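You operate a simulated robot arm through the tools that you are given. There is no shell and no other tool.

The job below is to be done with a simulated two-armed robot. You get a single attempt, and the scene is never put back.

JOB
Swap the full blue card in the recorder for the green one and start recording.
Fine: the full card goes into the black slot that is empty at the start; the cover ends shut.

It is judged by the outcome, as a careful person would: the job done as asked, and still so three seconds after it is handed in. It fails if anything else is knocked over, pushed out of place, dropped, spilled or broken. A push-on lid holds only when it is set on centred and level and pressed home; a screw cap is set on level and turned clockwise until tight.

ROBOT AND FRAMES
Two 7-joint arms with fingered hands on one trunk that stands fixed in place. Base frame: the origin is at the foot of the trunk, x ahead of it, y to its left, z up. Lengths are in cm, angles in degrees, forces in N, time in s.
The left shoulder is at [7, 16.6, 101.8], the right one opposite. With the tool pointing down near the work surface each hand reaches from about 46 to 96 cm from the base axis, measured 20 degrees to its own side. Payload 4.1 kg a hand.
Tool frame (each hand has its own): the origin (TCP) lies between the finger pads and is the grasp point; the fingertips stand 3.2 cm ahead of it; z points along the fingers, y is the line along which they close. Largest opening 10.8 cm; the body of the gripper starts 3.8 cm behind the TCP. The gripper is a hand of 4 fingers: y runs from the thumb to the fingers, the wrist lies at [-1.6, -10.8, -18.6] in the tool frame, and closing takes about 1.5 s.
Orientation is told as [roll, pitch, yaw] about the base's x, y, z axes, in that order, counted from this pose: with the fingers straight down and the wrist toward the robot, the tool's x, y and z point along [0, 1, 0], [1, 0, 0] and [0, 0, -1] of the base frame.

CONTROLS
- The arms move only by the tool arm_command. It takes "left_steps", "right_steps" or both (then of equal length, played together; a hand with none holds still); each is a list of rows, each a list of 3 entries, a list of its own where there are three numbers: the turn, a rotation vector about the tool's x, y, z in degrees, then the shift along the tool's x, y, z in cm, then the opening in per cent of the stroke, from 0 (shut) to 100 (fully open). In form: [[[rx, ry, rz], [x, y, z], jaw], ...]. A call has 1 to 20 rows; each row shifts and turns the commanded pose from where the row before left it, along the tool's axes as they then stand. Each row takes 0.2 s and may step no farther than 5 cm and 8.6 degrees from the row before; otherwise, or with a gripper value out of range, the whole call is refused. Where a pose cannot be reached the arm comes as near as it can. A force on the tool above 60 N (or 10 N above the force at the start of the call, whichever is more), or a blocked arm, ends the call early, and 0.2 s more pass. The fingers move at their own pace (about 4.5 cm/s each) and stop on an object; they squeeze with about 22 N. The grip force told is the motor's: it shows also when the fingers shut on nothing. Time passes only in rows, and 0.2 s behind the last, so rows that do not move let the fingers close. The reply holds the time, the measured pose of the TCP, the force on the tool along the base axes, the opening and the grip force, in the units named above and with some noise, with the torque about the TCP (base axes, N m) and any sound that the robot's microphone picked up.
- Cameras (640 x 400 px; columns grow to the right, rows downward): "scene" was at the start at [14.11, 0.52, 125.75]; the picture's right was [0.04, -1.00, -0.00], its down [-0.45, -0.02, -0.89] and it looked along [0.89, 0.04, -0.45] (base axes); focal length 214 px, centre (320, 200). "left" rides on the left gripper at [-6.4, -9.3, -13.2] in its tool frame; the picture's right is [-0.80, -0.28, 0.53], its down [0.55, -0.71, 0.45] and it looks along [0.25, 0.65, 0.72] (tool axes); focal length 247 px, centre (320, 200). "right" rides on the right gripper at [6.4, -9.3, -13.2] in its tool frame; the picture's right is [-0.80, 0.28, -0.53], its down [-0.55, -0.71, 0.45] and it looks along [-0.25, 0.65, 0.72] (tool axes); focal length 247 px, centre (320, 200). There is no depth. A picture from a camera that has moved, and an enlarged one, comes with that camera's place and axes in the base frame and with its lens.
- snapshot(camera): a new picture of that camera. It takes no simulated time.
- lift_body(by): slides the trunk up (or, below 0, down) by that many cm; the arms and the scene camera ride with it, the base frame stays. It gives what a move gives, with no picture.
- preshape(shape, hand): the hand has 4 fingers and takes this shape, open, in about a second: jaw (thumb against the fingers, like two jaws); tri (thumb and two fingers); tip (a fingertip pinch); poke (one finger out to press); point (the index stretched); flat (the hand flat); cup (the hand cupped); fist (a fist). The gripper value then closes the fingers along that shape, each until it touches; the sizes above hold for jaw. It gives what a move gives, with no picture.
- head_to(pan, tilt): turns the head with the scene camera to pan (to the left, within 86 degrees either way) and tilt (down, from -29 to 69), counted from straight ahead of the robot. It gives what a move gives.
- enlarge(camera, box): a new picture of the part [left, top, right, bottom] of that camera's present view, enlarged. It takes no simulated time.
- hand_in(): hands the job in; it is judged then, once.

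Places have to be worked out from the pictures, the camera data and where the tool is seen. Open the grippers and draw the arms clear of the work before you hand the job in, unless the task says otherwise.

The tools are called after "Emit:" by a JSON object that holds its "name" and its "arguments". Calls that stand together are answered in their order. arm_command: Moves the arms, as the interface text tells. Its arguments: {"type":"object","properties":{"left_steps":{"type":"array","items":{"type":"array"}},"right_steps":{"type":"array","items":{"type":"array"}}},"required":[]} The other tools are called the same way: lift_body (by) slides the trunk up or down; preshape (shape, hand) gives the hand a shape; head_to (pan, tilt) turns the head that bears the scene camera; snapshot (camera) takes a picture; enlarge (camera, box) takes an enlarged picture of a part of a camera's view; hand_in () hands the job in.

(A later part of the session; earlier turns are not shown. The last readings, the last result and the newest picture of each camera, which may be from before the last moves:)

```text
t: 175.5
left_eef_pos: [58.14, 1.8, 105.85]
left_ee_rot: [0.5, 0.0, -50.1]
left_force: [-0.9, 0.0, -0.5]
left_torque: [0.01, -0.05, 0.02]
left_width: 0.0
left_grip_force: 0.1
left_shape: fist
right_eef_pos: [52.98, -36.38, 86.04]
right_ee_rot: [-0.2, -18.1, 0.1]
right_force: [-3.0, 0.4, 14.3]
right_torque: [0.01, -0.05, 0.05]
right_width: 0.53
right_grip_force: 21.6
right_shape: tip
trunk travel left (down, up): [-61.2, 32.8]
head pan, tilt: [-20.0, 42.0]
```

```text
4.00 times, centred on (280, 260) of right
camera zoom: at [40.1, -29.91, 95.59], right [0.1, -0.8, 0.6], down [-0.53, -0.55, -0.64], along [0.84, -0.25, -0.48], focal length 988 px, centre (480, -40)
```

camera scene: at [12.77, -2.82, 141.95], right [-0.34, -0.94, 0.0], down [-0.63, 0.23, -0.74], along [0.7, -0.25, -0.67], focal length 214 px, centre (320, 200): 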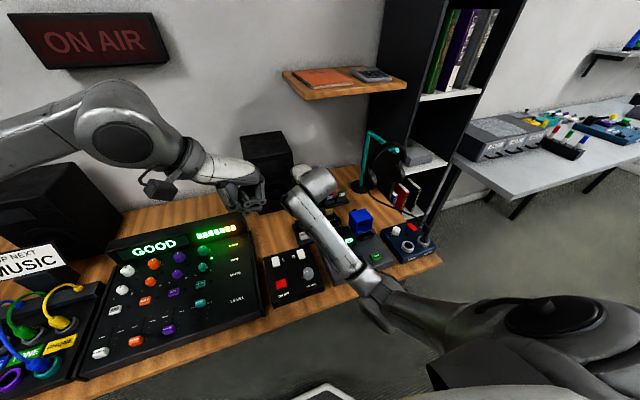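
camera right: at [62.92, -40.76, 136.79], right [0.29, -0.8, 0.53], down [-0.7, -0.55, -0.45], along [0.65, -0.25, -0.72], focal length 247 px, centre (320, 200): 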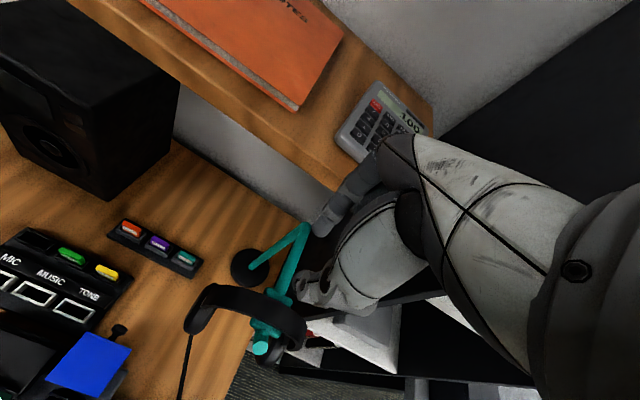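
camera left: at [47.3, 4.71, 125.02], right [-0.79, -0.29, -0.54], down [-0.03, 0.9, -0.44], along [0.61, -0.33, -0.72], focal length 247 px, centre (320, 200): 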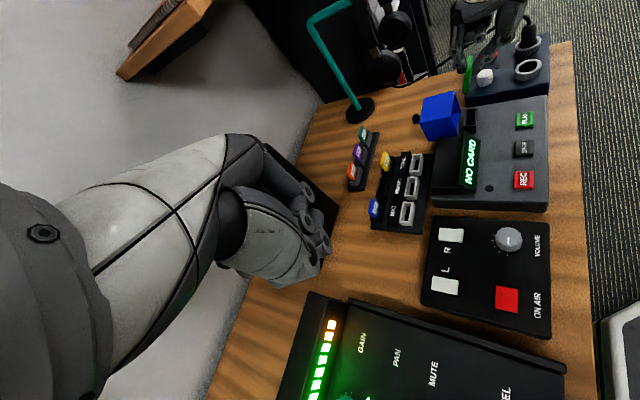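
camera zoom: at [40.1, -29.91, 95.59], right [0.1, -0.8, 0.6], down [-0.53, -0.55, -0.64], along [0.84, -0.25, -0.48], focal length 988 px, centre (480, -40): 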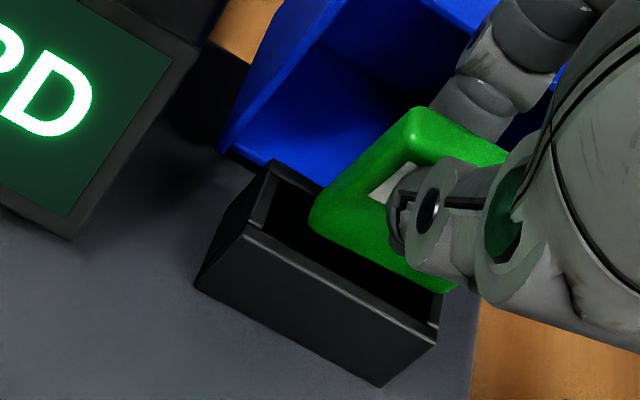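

The card bottom touched the back rim (14 N). I raise 0.5 cm, shift back -0.4 cm in x and retry.

Emit:
{"name": "arm_command", "arguments": {"right_steps": [[[0, 0, 0], [0, 0.185, -0.571], 0], [[0, 0, 0], [0, -0.38, -0.124], 0], [[0, 0, 0], [0, 0, 0], 0]]}}

Emit:
{"name": "enlarge", "arguments": {"camera": "left", "box": [440, 60, 500, 120]}}

Emit:
{"name": "enlarge", "arguments": {"camera": "right", "box": [220, 210, 340, 310]}}

```text
t: 176.3
left_eef_pos: [58.27, 1.66, 105.65]
left_ee_rot: [0.5, -0.1, -50.1]
left_force: [-0.2, 1.0, 0.1]
left_torque: [0.02, 0.02, 0.02]
left_width: 0.0
left_grip_force: 0.0
left_shape: fist
right_eef_pos: [52.79, -36.38, 86.45]
right_ee_rot: [-0.1, -17.9, 0.1]
right_force: [-0.5, 0.0, -0.8]
right_torque: [0.03, 0.01, 0.0]
right_width: 0.5
right_grip_force: 22.3
right_shape: tip
trunk travel left (down, up): [-61.2, 32.8]
head pan, tilt: [-20.0, 42.0]
```

```text
6.67 times, centred on (470, 90) of left
camera zoom: at [47.26, 4.62, 118.74], right [-0.79, -0.29, -0.54], down [-0.03, 0.9, -0.44], along [0.61, -0.33, -0.72], focal length 1646 px, centre (-680, 933)
```

zoom: 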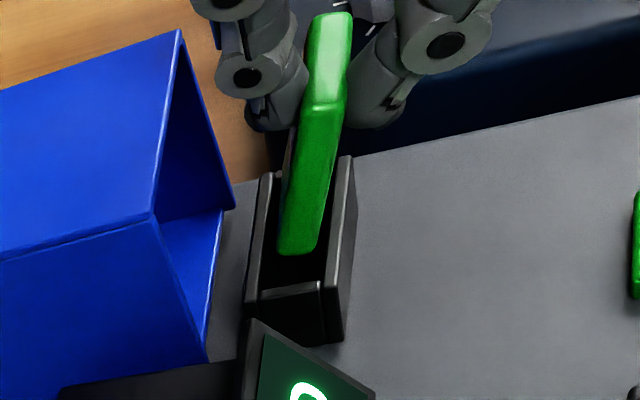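

```text
4.00 times, centred on (280, 260) of right
camera zoom: at [39.85, -30.02, 96.05], right [0.11, -0.8, 0.6], down [-0.53, -0.55, -0.64], along [0.84, -0.25, -0.48], focal length 988 px, centre (480, -40)
```

zoom: 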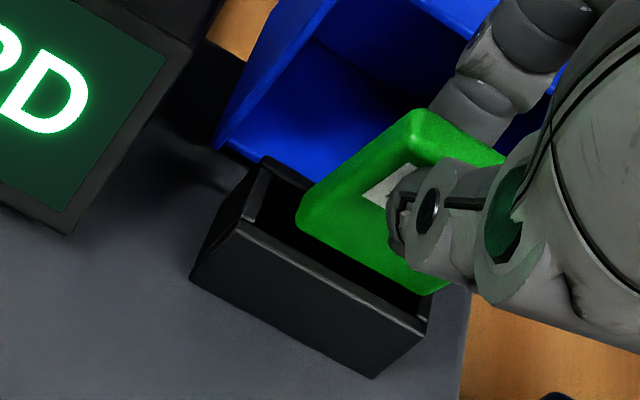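

Clear now. I reduce the tilt by 2° with a small compensating shift so the card enters straighter, then descend.

Emit:
{"name": "arm_command", "arguments": {"right_steps": [[[2, 0, 0], [0, 0.27, 0.09], 0], [[0, 0, 0], [0, -0.11, 0.385], 0], [[0, 0, 0], [0, -0.11, 0.385], 0], [[0, 0, 0], [0, -0.11, 0.385], 0], [[0, 0, 0], [0, 0, 0], 0]]}}

Emit:
{"name": "enlarge", "arguments": {"camera": "left", "box": [440, 60, 500, 120]}}

Emit:
{"name": "enlarge", "arguments": {"camera": "right", "box": [220, 210, 340, 310]}}

```text
t: 177.5
left_eef_pos: [58.02, 2.06, 105.78]
left_ee_rot: [0.5, -0.2, -50.2]
left_force: [0.6, 0.1, 0.2]
left_torque: [0.01, 0.04, -0.04]
left_width: 0.0
left_grip_force: 0.0
left_shape: fist
right_eef_pos: [52.83, -36.15, 85.59]
right_ee_rot: [-0.3, -16.2, 0.4]
right_force: [-2.6, 16.0, 25.7]
right_torque: [0.29, -0.25, 0.17]
right_width: 0.58
right_grip_force: 21.5
right_shape: tip
trunk travel left (down, up): [-61.2, 32.8]
head pan, tilt: [-20.0, 42.0]
```

```text
6.67 times, centred on (470, 90) of left
camera zoom: at [46.94, 5.05, 118.89], right [-0.79, -0.29, -0.54], down [-0.03, 0.89, -0.45], along [0.61, -0.34, -0.71], focal length 1646 px, centre (-680, 933)
```

zoom: 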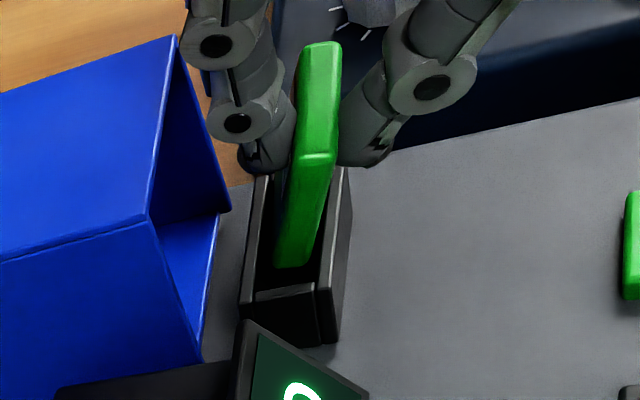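

```text
4.00 times, centred on (280, 260) of right
camera zoom: at [40.2, -29.63, 95.55], right [0.13, -0.79, 0.59], down [-0.55, -0.56, -0.62], along [0.83, -0.25, -0.51], focal length 988 px, centre (480, -40)
```

zoom: 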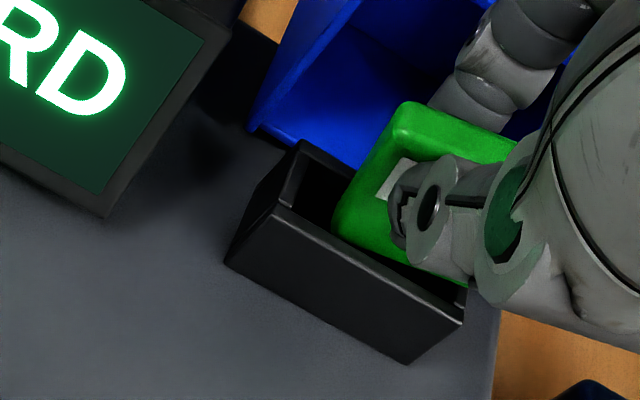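

The right end of the card caught the slot's right wall (Fy 16 N). I raise 0.6 cm, shift +0.4 cm in y and look again.

Emit:
{"name": "arm_command", "arguments": {"right_steps": [[[0, 0, 0], [0, 0.17, -0.58], 0], [[0, 0, 0], [0.4, 0, 0], 0], [[0, 0, 0], [0, 0, 0], 0]]}}

Emit:
{"name": "enlarge", "arguments": {"camera": "left", "box": [440, 60, 500, 120]}}

Emit:
{"name": "enlarge", "arguments": {"camera": "right", "box": [230, 220, 340, 310]}}

```text
t: 178.3
left_eef_pos: [58.17, 1.66, 105.73]
left_ee_rot: [0.5, 0.0, -50.1]
left_force: [0.1, -0.2, -0.3]
left_torque: [-0.03, 0.0, 0.0]
left_width: 0.0
left_grip_force: 0.0
left_shape: fist
right_eef_pos: [52.92, -36.03, 85.81]
right_ee_rot: [-0.1, -15.8, 0.1]
right_force: [-0.4, 2.2, 6.2]
right_torque: [-0.03, -0.1, 0.0]
right_width: 0.54
right_grip_force: 22.0
right_shape: tip
trunk travel left (down, up): [-61.2, 32.8]
head pan, tilt: [-20.0, 42.0]
```

```text
6.67 times, centred on (470, 90) of left
camera zoom: at [47.15, 4.67, 118.77], right [-0.79, -0.29, -0.54], down [-0.03, 0.9, -0.44], along [0.61, -0.34, -0.72], focal length 1646 px, centre (-680, 933)
```

zoom: 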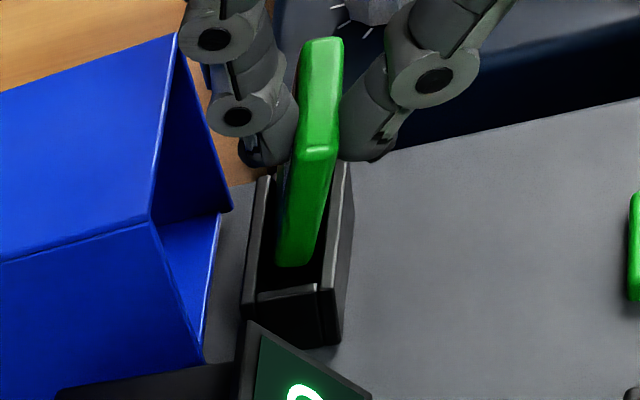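

```text
4.44 times, centred on (285, 265) of right
camera zoom: at [40.35, -29.6, 95.85], right [0.13, -0.8, 0.59], down [-0.56, -0.55, -0.62], along [0.82, -0.25, -0.51], focal length 1098 px, centre (476, -89)
```

zoom: 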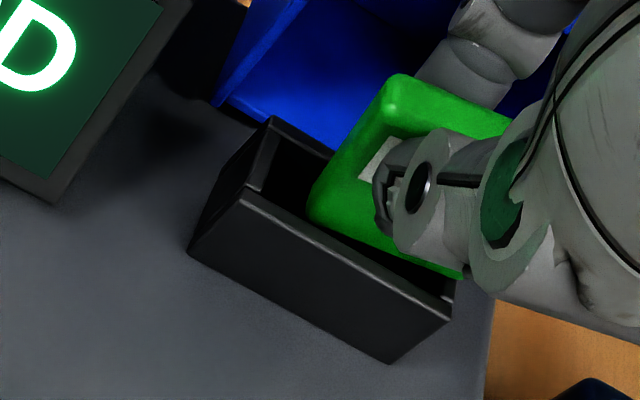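

The card rolled a few degrees in the grip when its right end caught the wall. I lift 2.5 cm clear and measure its roll from the scene and right cameras.

Emit:
{"name": "arm_command", "arguments": {"right_steps": [[[0, 0, 0], [0, 0.27, -0.96], 0], [[0, 0, 0], [0, 0.41, -1.44], 0], [[0, 0, 0], [0, 0, 0], 0]]}}

Emit:
{"name": "enlarge", "arguments": {"camera": "scene", "box": [360, 185, 400, 215]}}

Emit:
{"name": "enlarge", "arguments": {"camera": "right", "box": [230, 220, 340, 310]}}

Emit:
{"name": "enlarge", "arguments": {"camera": "left", "box": [440, 40, 510, 110]}}

```text
t: 179.1
left_eef_pos: [58.2, 1.72, 105.74]
left_ee_rot: [0.5, 0.0, -50.1]
left_force: [0.1, 0.2, -0.1]
left_torque: [-0.02, -0.04, 0.0]
left_width: 0.0
left_grip_force: 0.1
left_shape: fist
right_eef_pos: [53.0, -35.96, 88.17]
right_ee_rot: [-0.2, -15.9, 0.2]
right_force: [-0.5, -0.8, -0.1]
right_torque: [-0.04, -0.01, -0.02]
right_width: 0.52
right_grip_force: 22.2
right_shape: tip
trunk travel left (down, up): [-61.2, 32.8]
head pan, tilt: [-20.0, 42.0]
```

```text
13.33 times, centred on (380, 200) of scene
camera zoom: at [12.83, -2.73, 132.14], right [-0.34, -0.94, 0.0], down [-0.63, 0.23, -0.74], along [0.7, -0.25, -0.67], focal length 2860 px, centre (-480, 200)
```

zoom: 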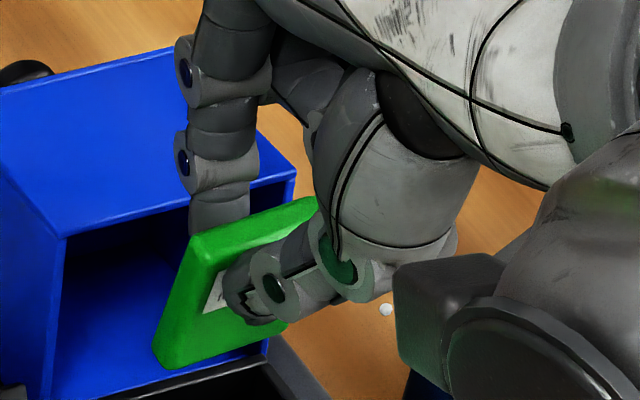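

```text
4.44 times, centred on (285, 265) of right
camera zoom: at [40.48, -29.55, 98.38], right [0.13, -0.8, 0.59], down [-0.56, -0.55, -0.62], along [0.82, -0.25, -0.51], focal length 1098 px, centre (476, -89)
```

zoom: 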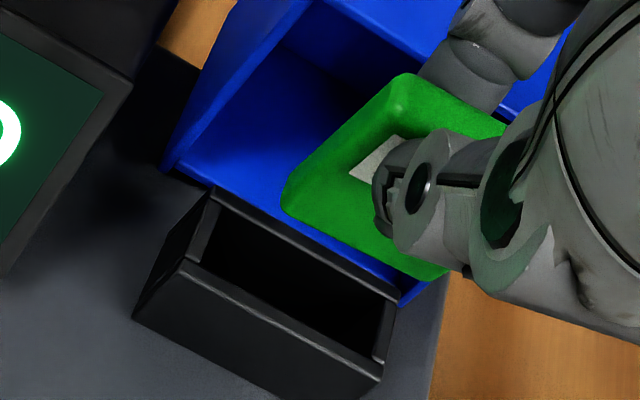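

```text
5.71 times, centred on (475, 75) of left
camera zoom: at [47.21, 4.62, 118.76], right [-0.79, -0.29, -0.54], down [-0.03, 0.9, -0.44], along [0.61, -0.33, -0.72], focal length 1411 px, centre (-566, 914)
```

zoom: 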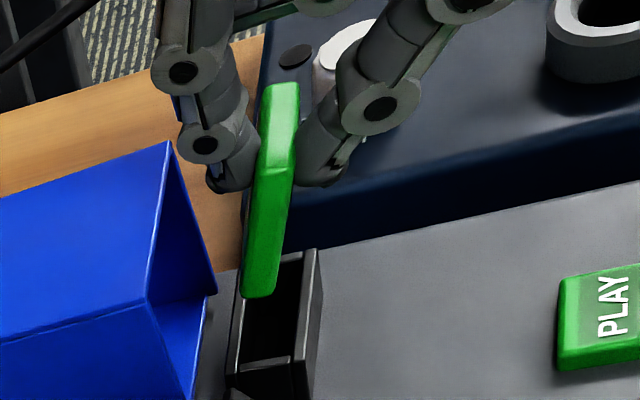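

The card is rolled about 7° (right end up) in the grip. I counter-roll the hand +7° and re-centre it over the slot.

Emit:
{"name": "arm_command", "arguments": {"right_steps": [[[0, 6.74, 1.91], [-0.5, -0.115, -0.033], 0], [[0, 0, 0], [0, 0, 0], 0]]}}

Emit:
{"name": "enlarge", "arguments": {"camera": "scene", "box": [360, 190, 400, 220]}}

Emit:
{"name": "enlarge", "arguments": {"camera": "right", "box": [230, 220, 340, 310]}}

Emit:
{"name": "enlarge", "arguments": {"camera": "left", "box": [440, 50, 510, 120]}}

```text
t: 179.7
left_eef_pos: [58.26, 1.79, 105.71]
left_ee_rot: [0.4, 0.0, -50.1]
left_force: [0.2, 0.4, 0.5]
left_torque: [0.0, -0.06, -0.01]
left_width: 0.02
left_grip_force: 0.1
left_shape: fist
right_eef_pos: [52.89, -36.38, 88.25]
right_ee_rot: [7.2, -15.8, -1.8]
right_force: [0.0, 0.4, -0.2]
right_torque: [0.02, -0.01, -0.01]
right_width: 0.52
right_grip_force: 22.1
right_shape: tip
trunk travel left (down, up): [-61.2, 32.8]
head pan, tilt: [-20.0, 42.0]
```

```text
13.33 times, centred on (380, 205) of scene
camera zoom: at [12.85, -2.67, 132.14], right [-0.34, -0.94, 0.0], down [-0.63, 0.23, -0.74], along [0.7, -0.25, -0.67], focal length 2860 px, centre (-480, 133)
```

zoom: 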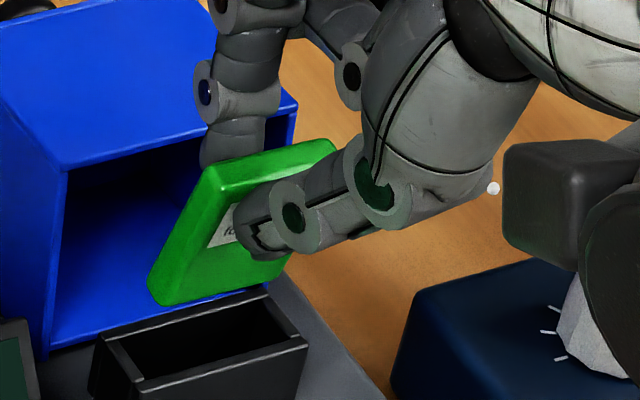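

```text
4.44 times, centred on (285, 265) of right
camera zoom: at [40.34, -31.3, 99.07], right [0.13, -0.86, 0.49], down [-0.55, -0.47, -0.69], along [0.82, -0.18, -0.54], focal length 1098 px, centre (476, -89)
```

zoom: 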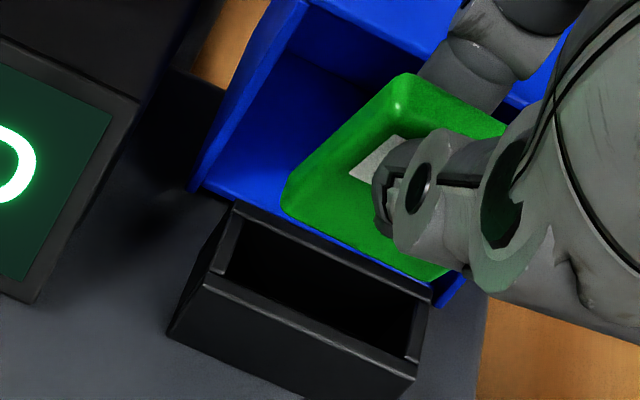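

```text
5.71 times, centred on (475, 85) of left
camera zoom: at [47.23, 4.67, 118.75], right [-0.79, -0.29, -0.54], down [-0.03, 0.9, -0.44], along [0.61, -0.33, -0.72], focal length 1411 px, centre (-566, 857)
```

zoom: 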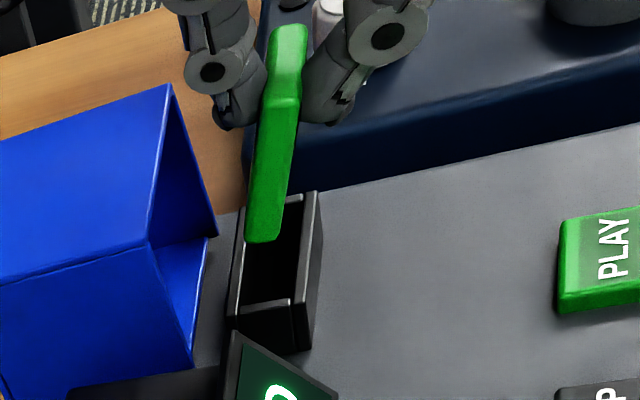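

I zoom in closer on the card's bottom edge to verify it is now level with the slot.

Emit:
{"name": "enlarge", "arguments": {"camera": "scene", "box": [366, 204, 386, 219]}}

Emit:
{"name": "enlarge", "arguments": {"camera": "right", "box": [250, 240, 320, 295]}}

```text
16.00 times, centred on (376, 212) of scene
camera zoom: at [12.85, -2.67, 132.14], right [-0.34, -0.94, 0.0], down [-0.63, 0.23, -0.74], along [0.7, -0.25, -0.67], focal length 3432 px, centre (-576, 16)
```

zoom: 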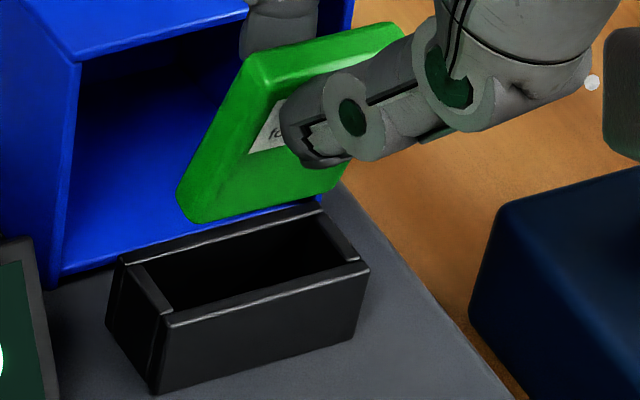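

```text
7.27 times, centred on (285, 268) of right
camera zoom: at [40.34, -31.3, 99.07], right [0.13, -0.86, 0.49], down [-0.55, -0.47, -0.69], along [0.82, -0.18, -0.54], focal length 1796 px, centre (574, -291)
```

zoom: 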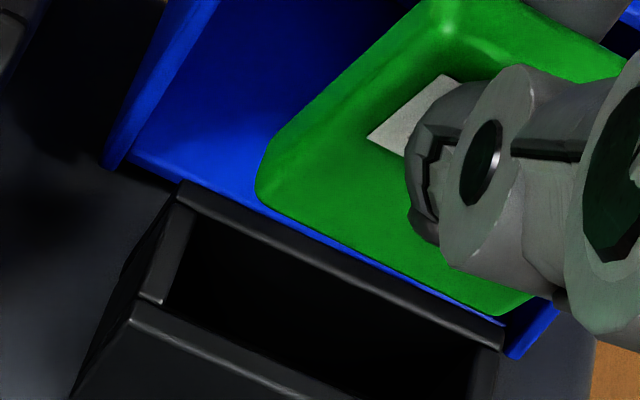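

Nearly level now (within ~2°). I shift +0.15 in x and -0.25 in y to centre it, then descend gently 2.6 cm.

Emit:
{"name": "arm_command", "arguments": {"right_steps": [[[0, 0, 0], [-0.25, 0.144, 0.01], 0], [[0, 0, 0], [-0.047, -0.108, 0.382], 0], [[0, 0, 0], [-0.047, -0.108, 0.382], 0], [[0, 0, 0], [-0.047, -0.108, 0.382], 0], [[0, 0, 0], [-0.047, -0.108, 0.382], 0], [[0, 0, 0], [-0.047, -0.108, 0.382], 0], [[0, 0, 0], [0, 0, 0], 0]]}}

Emit:
{"name": "enlarge", "arguments": {"camera": "left", "box": [440, 60, 500, 120]}}

Emit:
{"name": "enlarge", "arguments": {"camera": "right", "box": [240, 230, 330, 300]}}

```text
t: 181.3
left_eef_pos: [58.36, 1.7, 105.64]
left_ee_rot: [0.4, 0.0, -50.2]
left_force: [0.7, 0.7, -0.8]
left_torque: [0.02, -0.01, -0.03]
left_width: 0.0
left_grip_force: 0.2
left_shape: fist
right_eef_pos: [53.06, -36.77, 86.27]
right_ee_rot: [7.0, -15.8, -1.8]
right_force: [0.0, -0.5, -0.1]
right_torque: [-0.04, 0.01, -0.02]
right_width: 0.54
right_grip_force: 22.5
right_shape: tip
trunk travel left (down, up): [-61.2, 32.8]
head pan, tilt: [-20.0, 42.0]
```

```text
6.67 times, centred on (470, 90) of left
camera zoom: at [47.21, 4.63, 118.76], right [-0.79, -0.29, -0.54], down [-0.03, 0.9, -0.44], along [0.61, -0.33, -0.72], focal length 1646 px, centre (-680, 933)
```

zoom: 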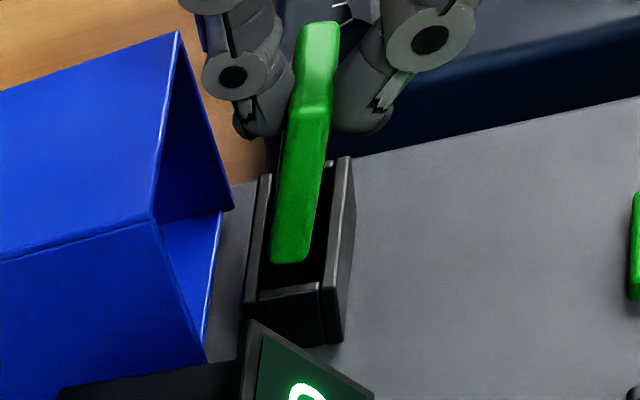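

```text
5.71 times, centred on (285, 265) of right
camera zoom: at [40.48, -31.63, 97.08], right [0.13, -0.86, 0.49], down [-0.55, -0.47, -0.69], along [0.82, -0.18, -0.54], focal length 1411 px, centre (520, -171)
```

zoom: 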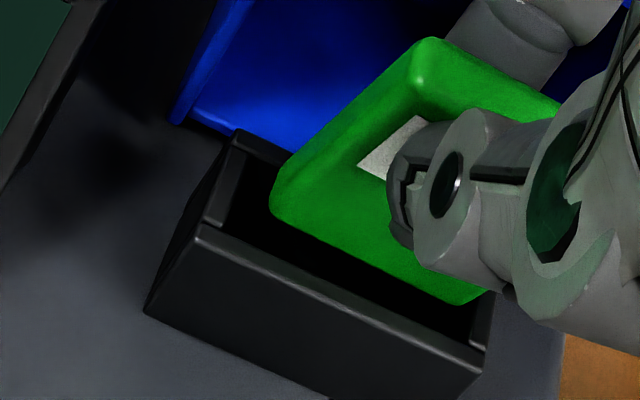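

Centred with no contact so far. I nudge +0.12 in y and continue down 1.2 cm.

Emit:
{"name": "arm_command", "arguments": {"right_steps": [[[0, 0, 0], [0.12, 0, 0], 0], [[0, 0, 0], [-0.035, -0.081, 0.286], 0], [[0, 0, 0], [-0.035, -0.081, 0.286], 0], [[0, 0, 0], [-0.035, -0.081, 0.286], 0], [[0, 0, 0], [-0.035, -0.081, 0.286], 0], [[0, 0, 0], [0, 0, 0], 0]]}}

Emit:
{"name": "enlarge", "arguments": {"camera": "left", "box": [440, 60, 500, 120]}}

Emit:
{"name": "enlarge", "arguments": {"camera": "right", "box": [240, 230, 330, 300]}}

```text
t: 182.7
left_eef_pos: [58.24, 1.76, 105.74]
left_ee_rot: [0.5, 0.0, -50.2]
left_force: [0.6, 0.0, -0.1]
left_torque: [0.01, -0.01, 0.05]
left_width: 0.02
left_grip_force: 0.1
left_shape: fist
right_eef_pos: [52.85, -36.57, 85.18]
right_ee_rot: [7.1, -15.8, -1.7]
right_force: [0.0, -0.6, -0.2]
right_torque: [0.02, 0.04, 0.0]
right_width: 0.52
right_grip_force: 22.2
right_shape: tip
trunk travel left (down, up): [-61.2, 32.8]
head pan, tilt: [-20.0, 42.0]
```

```text
6.67 times, centred on (470, 90) of left
camera zoom: at [47.21, 4.63, 118.76], right [-0.79, -0.29, -0.54], down [-0.03, 0.9, -0.44], along [0.61, -0.33, -0.72], focal length 1646 px, centre (-680, 933)
```

zoom: 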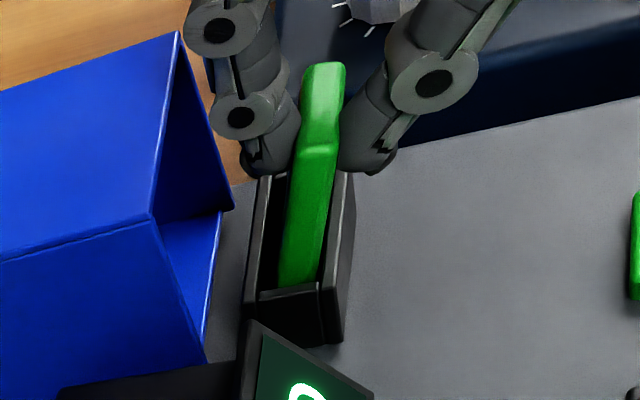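

```text
5.71 times, centred on (285, 265) of right
camera zoom: at [40.44, -31.5, 95.89], right [0.13, -0.86, 0.49], down [-0.55, -0.47, -0.69], along [0.82, -0.18, -0.54], focal length 1411 px, centre (520, -171)
```

zoom: 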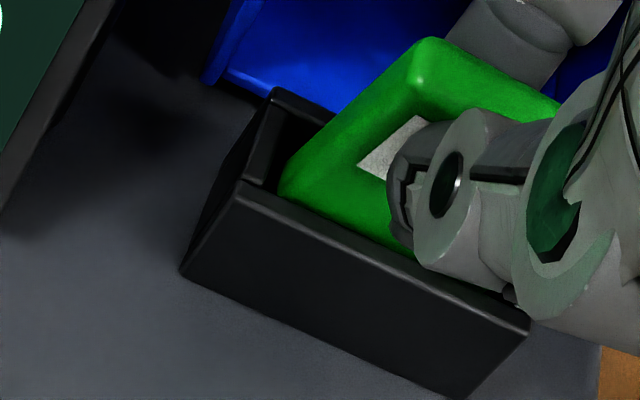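

It's entering the slot with no force. I continue down 1.4 cm.

Emit:
{"name": "arm_command", "arguments": {"right_steps": [[[0, 0, 0], [-0.035, -0.081, 0.286], 0], [[0, 0, 0], [-0.035, -0.081, 0.286], 0], [[0, 0, 0], [-0.035, -0.081, 0.286], 0], [[0, 0, 0], [-0.035, -0.081, 0.286], 0], [[0, 0, 0], [0, 0, 0], 0]]}}

Emit:
{"name": "enlarge", "arguments": {"camera": "left", "box": [440, 60, 500, 120]}}

Emit:
{"name": "enlarge", "arguments": {"camera": "right", "box": [240, 230, 330, 300]}}

```text
t: 183.9
left_eef_pos: [58.19, 1.78, 105.71]
left_ee_rot: [0.5, 0.0, -50.2]
left_force: [1.2, 0.0, -0.3]
left_torque: [-0.01, 0.03, -0.03]
left_width: 0.0
left_grip_force: 0.0
left_shape: fist
right_eef_pos: [52.99, -36.53, 84.06]
right_ee_rot: [7.1, -16.1, -1.7]
right_force: [1.9, 3.7, 10.1]
right_torque: [0.09, -0.16, 0.02]
right_width: 0.53
right_grip_force: 22.2
right_shape: tip
trunk travel left (down, up): [-61.2, 32.8]
head pan, tilt: [-20.0, 42.0]
```

```text
6.67 times, centred on (470, 90) of left
camera zoom: at [47.12, 4.75, 118.81], right [-0.79, -0.29, -0.54], down [-0.03, 0.9, -0.44], along [0.61, -0.34, -0.72], focal length 1646 px, centre (-680, 933)
```

zoom: 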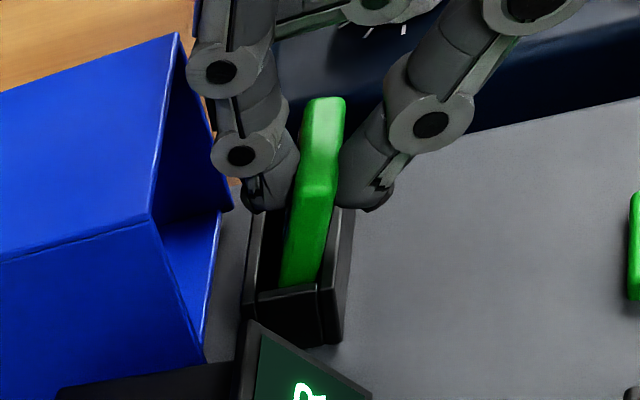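

```text
5.71 times, centred on (285, 265) of right
camera zoom: at [40.46, -31.35, 94.76], right [0.13, -0.86, 0.49], down [-0.55, -0.47, -0.69], along [0.82, -0.18, -0.54], focal length 1411 px, centre (520, -171)
```

zoom: 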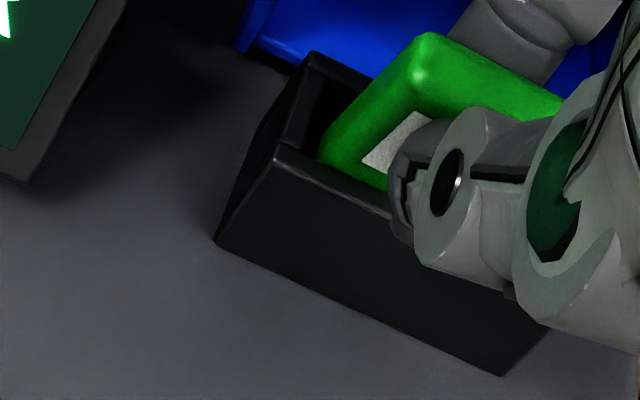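

The display changed (ends in "R", i.e. SHUT COVER), so the card is registering. I release with a small opening and look.

Emit:
{"name": "arm_command", "arguments": {"right_steps": [[[0, 0, 0], [0, 0, 0], 7], [[0, 0, 0], [0, 0, 0], 12], [[0, 0, 0], [0, 0, 0], 13], [[0, 0, 0], [0, 0, 0], 13]]}}

Emit:
{"name": "enlarge", "arguments": {"camera": "left", "box": [440, 60, 500, 120]}}

Emit:
{"name": "enlarge", "arguments": {"camera": "right", "box": [240, 220, 330, 300]}}

```text
t: 184.9
left_eef_pos: [58.23, 1.59, 105.69]
left_ee_rot: [0.4, 0.0, -50.1]
left_force: [0.0, -0.6, -0.1]
left_torque: [-0.02, -0.03, -0.01]
left_width: 0.0
left_grip_force: 0.1
left_shape: fist
right_eef_pos: [53.09, -36.69, 83.83]
right_ee_rot: [7.1, -15.7, -1.9]
right_force: [-0.1, -1.0, -0.2]
right_torque: [0.03, 0.0, -0.03]
right_width: 1.38
right_grip_force: 0.1
right_shape: tip
trunk travel left (down, up): [-61.2, 32.8]
head pan, tilt: [-20.0, 42.0]
```

```text
6.67 times, centred on (470, 90) of left
camera zoom: at [47.22, 4.6, 118.75], right [-0.79, -0.29, -0.54], down [-0.03, 0.9, -0.44], along [0.61, -0.33, -0.72], focal length 1646 px, centre (-680, 933)
```

zoom: 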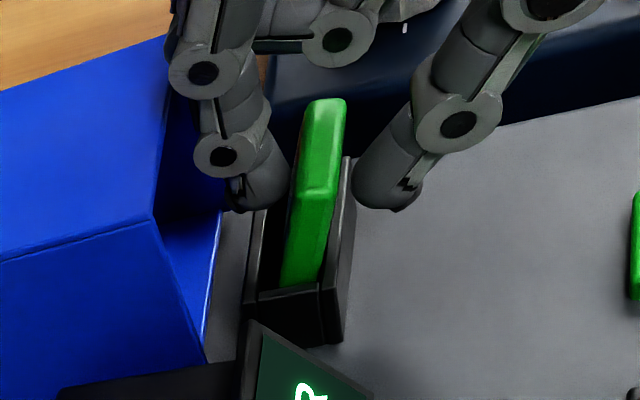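

```text
5.00 times, centred on (285, 260) of right
camera zoom: at [40.52, -31.49, 94.61], right [0.13, -0.86, 0.49], down [-0.56, -0.47, -0.68], along [0.82, -0.18, -0.54], focal length 1235 px, centre (495, -100)
```

zoom: 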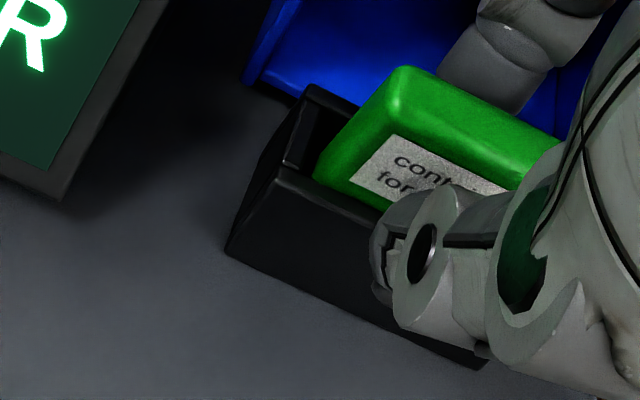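

Released; the card stays put. I lift the hand straight up.

Emit:
{"name": "arm_command", "arguments": {"right_steps": [[[0, 0, 0], [0.06, 0.135, -0.478], 13], [[0, 0, 0], [0.06, 0.135, -0.478], 13], [[0, 0, 0], [0.12, 0.27, -0.955], 13], [[0, 0, 0], [0.24, 0.54, -1.91], 13], [[0, 0, 0], [0.24, 0.54, -1.91], 13], [[0, 0, 0], [0, 0, 0], 13]]}}

Emit:
{"name": "enlarge", "arguments": {"camera": "left", "box": [440, 60, 520, 130]}}

Emit:
{"name": "enlarge", "arguments": {"camera": "scene", "box": [340, 190, 410, 245]}}

Emit:
{"name": "enlarge", "arguments": {"camera": "right", "box": [180, 220, 320, 340]}}

```text
t: 186.3
left_eef_pos: [58.26, 1.66, 105.76]
left_ee_rot: [0.6, 0.1, -50.2]
left_force: [0.5, 0.0, 1.1]
left_torque: [-0.03, 0.01, -0.01]
left_width: 0.0
left_grip_force: 0.0
left_shape: fist
right_eef_pos: [52.88, -36.62, 89.75]
right_ee_rot: [7.1, -15.9, -1.8]
right_force: [-0.4, -0.3, 0.0]
right_torque: [0.0, -0.01, 0.03]
right_width: 1.42
right_grip_force: 0.0
right_shape: tip
trunk travel left (down, up): [-61.2, 32.8]
head pan, tilt: [-20.0, 42.0]
```

```text
5.71 times, centred on (480, 95) of left
camera zoom: at [47.21, 4.62, 118.76], right [-0.79, -0.29, -0.54], down [-0.03, 0.9, -0.44], along [0.61, -0.33, -0.72], focal length 1411 px, centre (-594, 800)
```

zoom: 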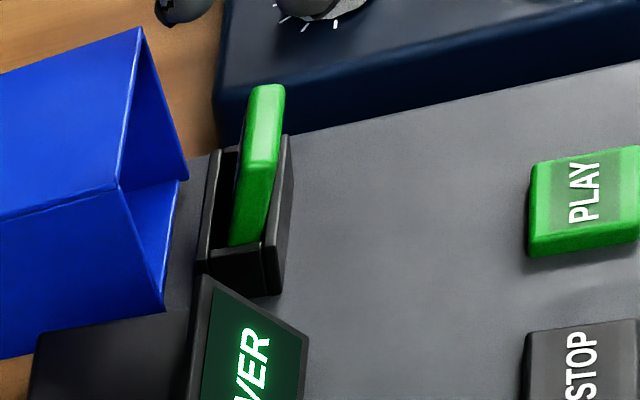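

```text
7.27 times, centred on (375, 218) of scene
camera zoom: at [12.82, -2.72, 132.14], right [-0.34, -0.94, 0.0], down [-0.63, 0.23, -0.74], along [0.7, -0.25, -0.67], focal length 1560 px, centre (-80, 73)
```

zoom: 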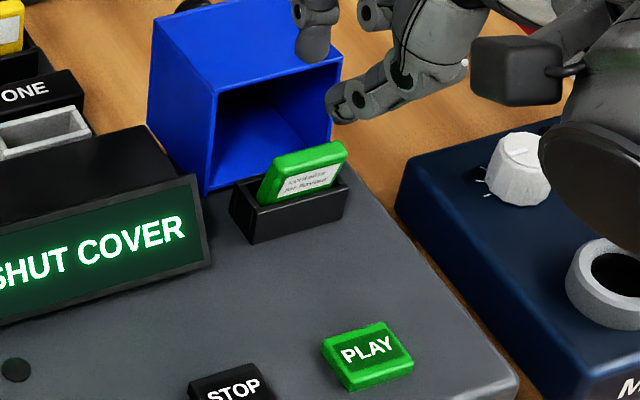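

```text
3.33 times, centred on (250, 280) of right
camera zoom: at [40.41, -31.49, 100.62], right [0.13, -0.86, 0.49], down [-0.55, -0.47, -0.69], along [0.82, -0.18, -0.54], focal length 823 px, centre (553, -67)
```

zoom: 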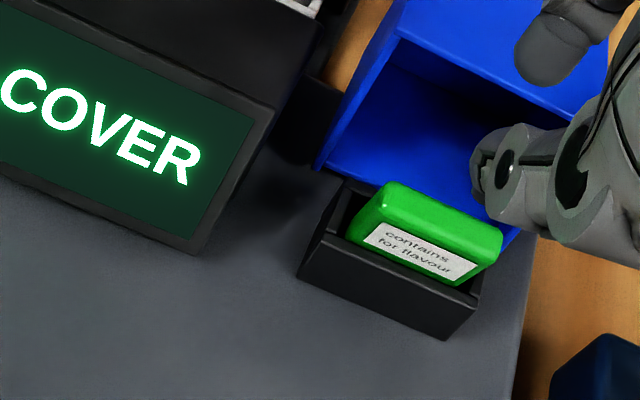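

The green card is seated upright and the display reads SHUT COVER. Next I close the cover: I raise and level the right hand and switch it to the poke shape (one straight finger).

Emit:
{"name": "arm_command", "arguments": {"right_steps": [[[0, 0, 0], [0.24, 0.54, -1.91], 13], [[0, 0, 0], [0.36, 0.81, -2.86], 13], [[5.3, -2.3, 0], [0, 0, -1], 13], [[5.3, -2.4, 0], [0, 0, -1], 13], [[5.2, -2.4, 0], [0, 0, -1], 13], [[0, 0, 0], [0, 0, 0], 13]]}}

Emit:
{"name": "preshape", "arguments": {"hand": "right", "shape": "poke"}}

Emit:
{"name": "snapshot", "arguments": {"camera": "right"}}

Emit:
{"name": "enlarge", "arguments": {"camera": "left", "box": [400, 0, 560, 120]}}

Emit:
{"name": "enlarge", "arguments": {"camera": "scene", "box": [330, 140, 450, 240]}}

```text
t: 187.7
left_eef_pos: [58.16, 1.74, 105.66]
left_ee_rot: [0.6, 0.0, -50.1]
left_force: [0.2, -0.2, -0.1]
left_torque: [-0.02, -0.02, -0.01]
left_width: 0.0
left_grip_force: 0.1
left_shape: fist
right_eef_pos: [52.41, -36.88, 97.81]
right_ee_rot: [-0.2, 0.0, -0.8]
right_force: [-0.2, 0.0, -0.4]
right_torque: [0.01, 0.02, 0.0]
right_width: 1.38
right_grip_force: 0.0
right_shape: tip
trunk travel left (down, up): [-61.2, 32.8]
head pan, tilt: [-20.0, 42.0]
```

```text
t: 188.6
left_eef_pos: [58.19, 1.74, 105.67]
left_ee_rot: [0.6, 0.0, -50.1]
left_force: [0.4, -0.1, 0.5]
left_torque: [0.0, 0.05, -0.02]
left_width: 0.01
left_grip_force: 0.0
left_shape: fist
right_eef_pos: [52.49, -36.79, 97.86]
right_ee_rot: [-0.3, 0.0, -0.9]
right_force: [0.3, -0.3, -0.6]
right_torque: [-0.01, 0.01, 0.01]
right_width: 0.0
right_grip_force: 0.1
right_shape: poke
trunk travel left (down, up): [-61.2, 32.8]
head pan, tilt: [-20.0, 42.0]
```

```text
taken
camera right: at [43.33, -30.22, 111.0], right [0.27, -0.8, 0.53], down [-0.71, -0.54, -0.45], along [0.65, -0.26, -0.72], focal length 247 px, centre (320, 200)
```

right: 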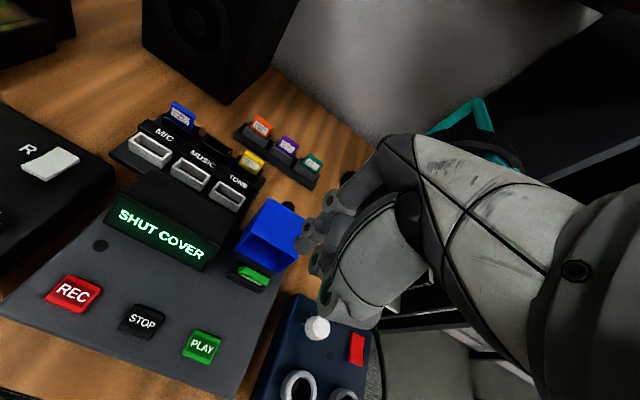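

```text
3.33 times, centred on (480, 60) of left
camera zoom: at [47.21, 4.62, 118.76], right [-0.79, -0.29, -0.54], down [-0.03, 0.9, -0.44], along [0.61, -0.33, -0.72], focal length 823 px, centre (-213, 667)
```

zoom: 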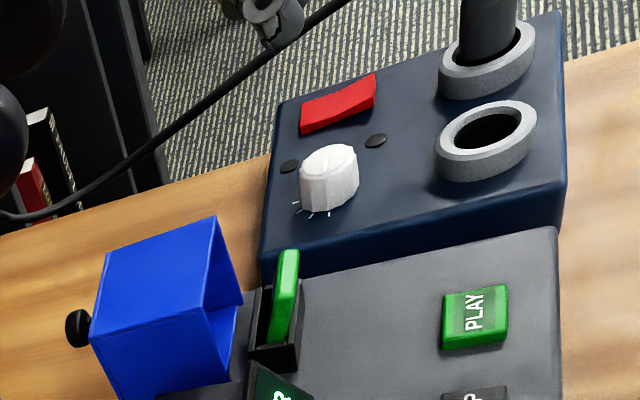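

```text
4.00 times, centred on (390, 190) of scene
camera zoom: at [12.83, -2.73, 132.14], right [-0.34, -0.94, 0.0], down [-0.63, 0.23, -0.74], along [0.7, -0.25, -0.67], focal length 858 px, centre (40, 240)
```

zoom: 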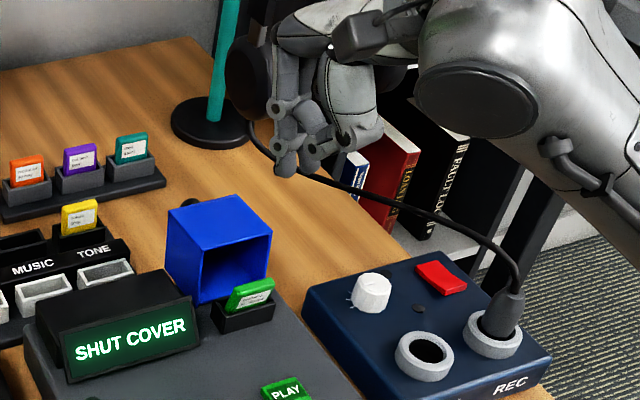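

I zoom in to see the poke finger tip location.

Emit:
{"name": "enlarge", "arguments": {"camera": "right", "box": [280, 180, 400, 300]}}

Emit:
{"name": "enlarge", "arguments": {"camera": "scene", "box": [370, 150, 440, 200]}}

```text
3.33 times, centred on (340, 240) of right
camera zoom: at [43.33, -30.22, 111.0], right [0.27, -0.8, 0.53], down [-0.71, -0.54, -0.45], along [0.65, -0.26, -0.72], focal length 823 px, centre (253, 67)
```

zoom: 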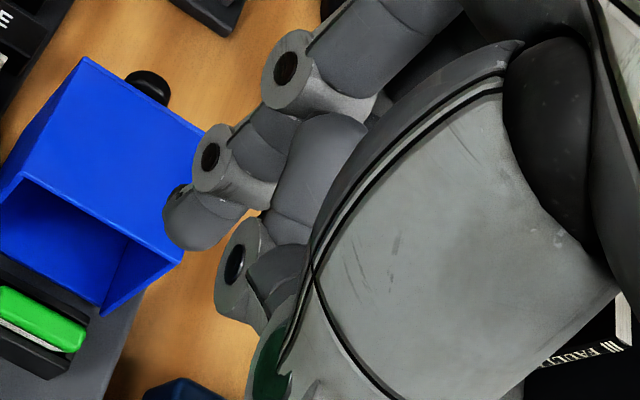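

```text
8.00 times, centred on (405, 175) of scene
camera zoom: at [12.83, -2.73, 132.14], right [-0.34, -0.94, 0.0], down [-0.63, 0.23, -0.74], along [0.7, -0.25, -0.67], focal length 1716 px, centre (-360, 400)
```

zoom: 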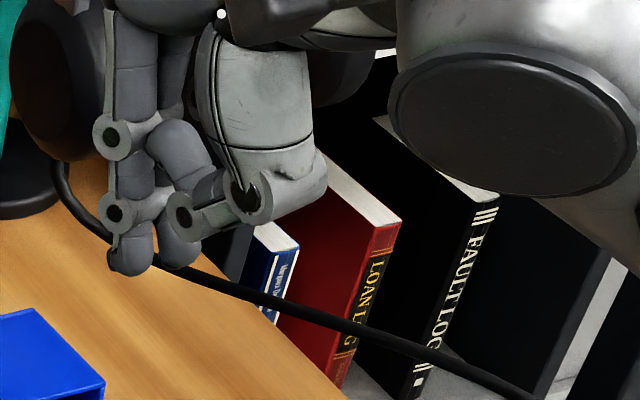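

The poke finger is not much longer than the folded ones. I check the point shape (index stretched) instead.

Emit:
{"name": "preshape", "arguments": {"hand": "right", "shape": "point"}}

Emit:
{"name": "enlarge", "arguments": {"camera": "right", "box": [230, 160, 400, 300]}}

Emit:
{"name": "enlarge", "arguments": {"camera": "scene", "box": [350, 130, 450, 215]}}

```text
t: 189.5
left_eef_pos: [58.09, 1.61, 105.62]
left_ee_rot: [0.4, 0.0, -50.0]
left_force: [-0.1, 0.1, -0.6]
left_torque: [-0.02, 0.0, 0.03]
left_width: 0.0
left_grip_force: 0.1
left_shape: fist
right_eef_pos: [52.49, -36.89, 97.75]
right_ee_rot: [-0.2, 0.0, -0.8]
right_force: [0.1, 0.4, -0.3]
right_torque: [0.0, -0.01, -0.01]
right_width: 0.0
right_grip_force: 0.0
right_shape: point
trunk travel left (down, up): [-61.2, 32.8]
head pan, tilt: [-20.0, 42.0]
```

```text
2.86 times, centred on (315, 230) of right
camera zoom: at [43.33, -30.21, 111.0], right [0.27, -0.8, 0.53], down [-0.71, -0.54, -0.45], along [0.65, -0.26, -0.72], focal length 706 px, centre (334, 114)
```

zoom: 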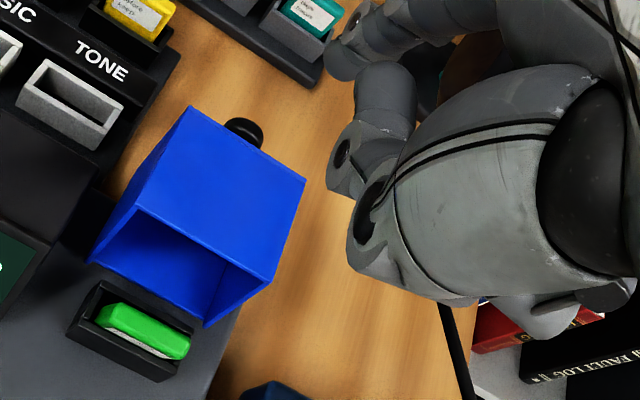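

```text
4.71 times, centred on (400, 172) of scene
camera zoom: at [12.83, -2.72, 132.14], right [-0.34, -0.94, 0.0], down [-0.63, 0.23, -0.74], along [0.7, -0.25, -0.67], focal length 1009 px, centre (-56, 329)
```

zoom: 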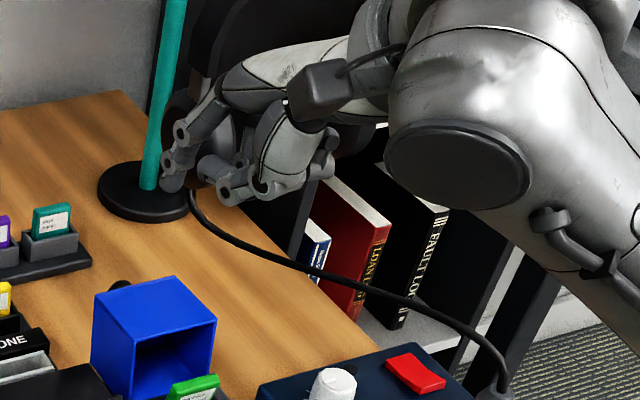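

The point shape sticks out too far forward. I go back to the tip shape, closed, to use as a slim hook: I'll reach over and behind the open cover (right of its knob) and sweep it shut.

Emit:
{"name": "preshape", "arguments": {"hand": "right", "shape": "tip"}}

Emit:
{"name": "arm_command", "arguments": {"right_steps": [[[0, 0, 0], [0, 0, 0], 40], [[0, 0, 0], [-0.3, 3, 0], 10], [[0, 0, 0], [-0.3, 3.5, 0], 0], [[0, 0, 0], [-0.4, 3.5, 0], 0], [[0, 0, 0], [-0.5, 4, 0], 0], [[0, 0, 0], [0, 0, 0], 0], [[0, 0, 0], [0, 0, 0], 0], [[0, 0, 0], [0, 0, 0], 0]]}}

Emit:
{"name": "enlarge", "arguments": {"camera": "left", "box": [380, 0, 540, 120]}}

Emit:
{"name": "enlarge", "arguments": {"camera": "scene", "box": [330, 130, 450, 240]}}

Emit:
{"name": "snapshot", "arguments": {"camera": "right"}}

```text
t: 190.4
left_eef_pos: [58.23, 1.65, 105.66]
left_ee_rot: [0.5, 0.0, -50.0]
left_force: [0.7, 0.2, 0.4]
left_torque: [-0.01, 0.01, 0.0]
left_width: 0.0
left_grip_force: 0.1
left_shape: fist
right_eef_pos: [52.47, -36.82, 97.96]
right_ee_rot: [-0.2, 0.0, -0.8]
right_force: [0.2, 0.6, -0.5]
right_torque: [0.0, -0.02, -0.02]
right_width: 10.73
right_grip_force: 0.0
right_shape: tip
trunk travel left (down, up): [-61.2, 32.8]
head pan, tilt: [-20.0, 42.0]
```

```text
t: 192.2
left_eef_pos: [58.25, 1.76, 105.55]
left_ee_rot: [0.5, 0.0, -50.1]
left_force: [0.2, -0.4, 0.1]
left_torque: [0.0, 0.04, 0.02]
left_width: 0.0
left_grip_force: 0.0
left_shape: fist
right_eef_pos: [66.4, -38.64, 97.92]
right_ee_rot: [-0.1, 0.0, -0.8]
right_force: [0.9, 0.8, 0.3]
right_torque: [0.02, -0.01, 0.01]
right_width: 0.0
right_grip_force: 22.2
right_shape: tip
trunk travel left (down, up): [-61.2, 32.8]
head pan, tilt: [-20.0, 42.0]
```

```text
3.33 times, centred on (460, 60) of left
camera zoom: at [47.21, 4.63, 118.77], right [-0.79, -0.29, -0.54], down [-0.03, 0.9, -0.44], along [0.61, -0.33, -0.72], focal length 823 px, centre (-147, 667)
```

zoom: 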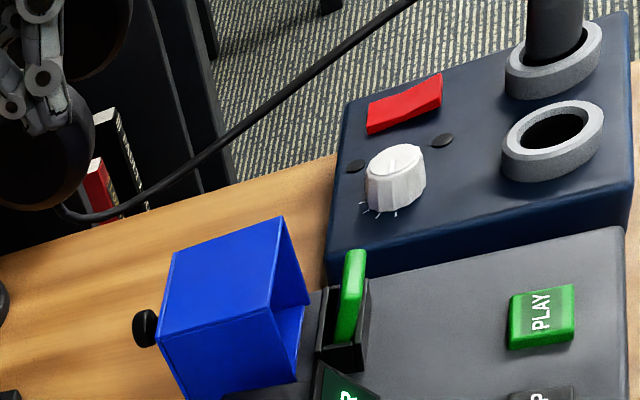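

```text
3.64 times, centred on (390, 185) of scene
camera zoom: at [12.82, -2.73, 132.14], right [-0.34, -0.94, 0.0], down [-0.63, 0.23, -0.74], along [0.7, -0.25, -0.67], focal length 780 px, centre (66, 254)
```

zoom: 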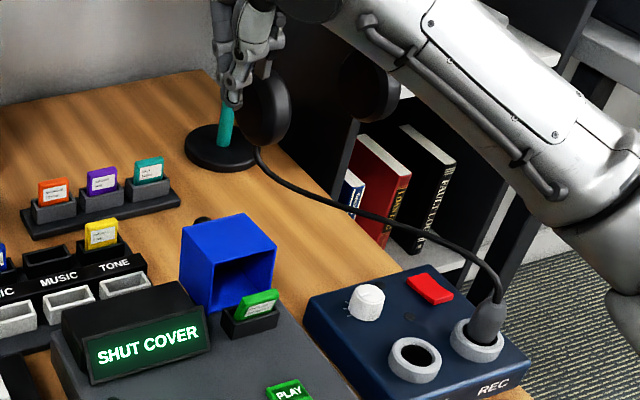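

```text
taken
camera right: at [57.12, -32.0, 111.0], right [0.27, -0.8, 0.53], down [-0.71, -0.54, -0.45], along [0.65, -0.26, -0.72], focal length 247 px, centre (320, 200)
```

right: 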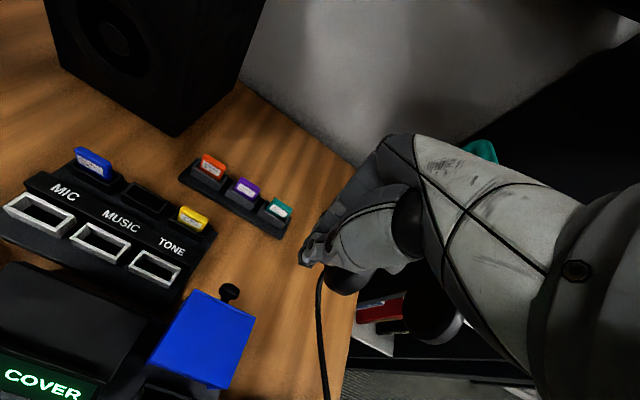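

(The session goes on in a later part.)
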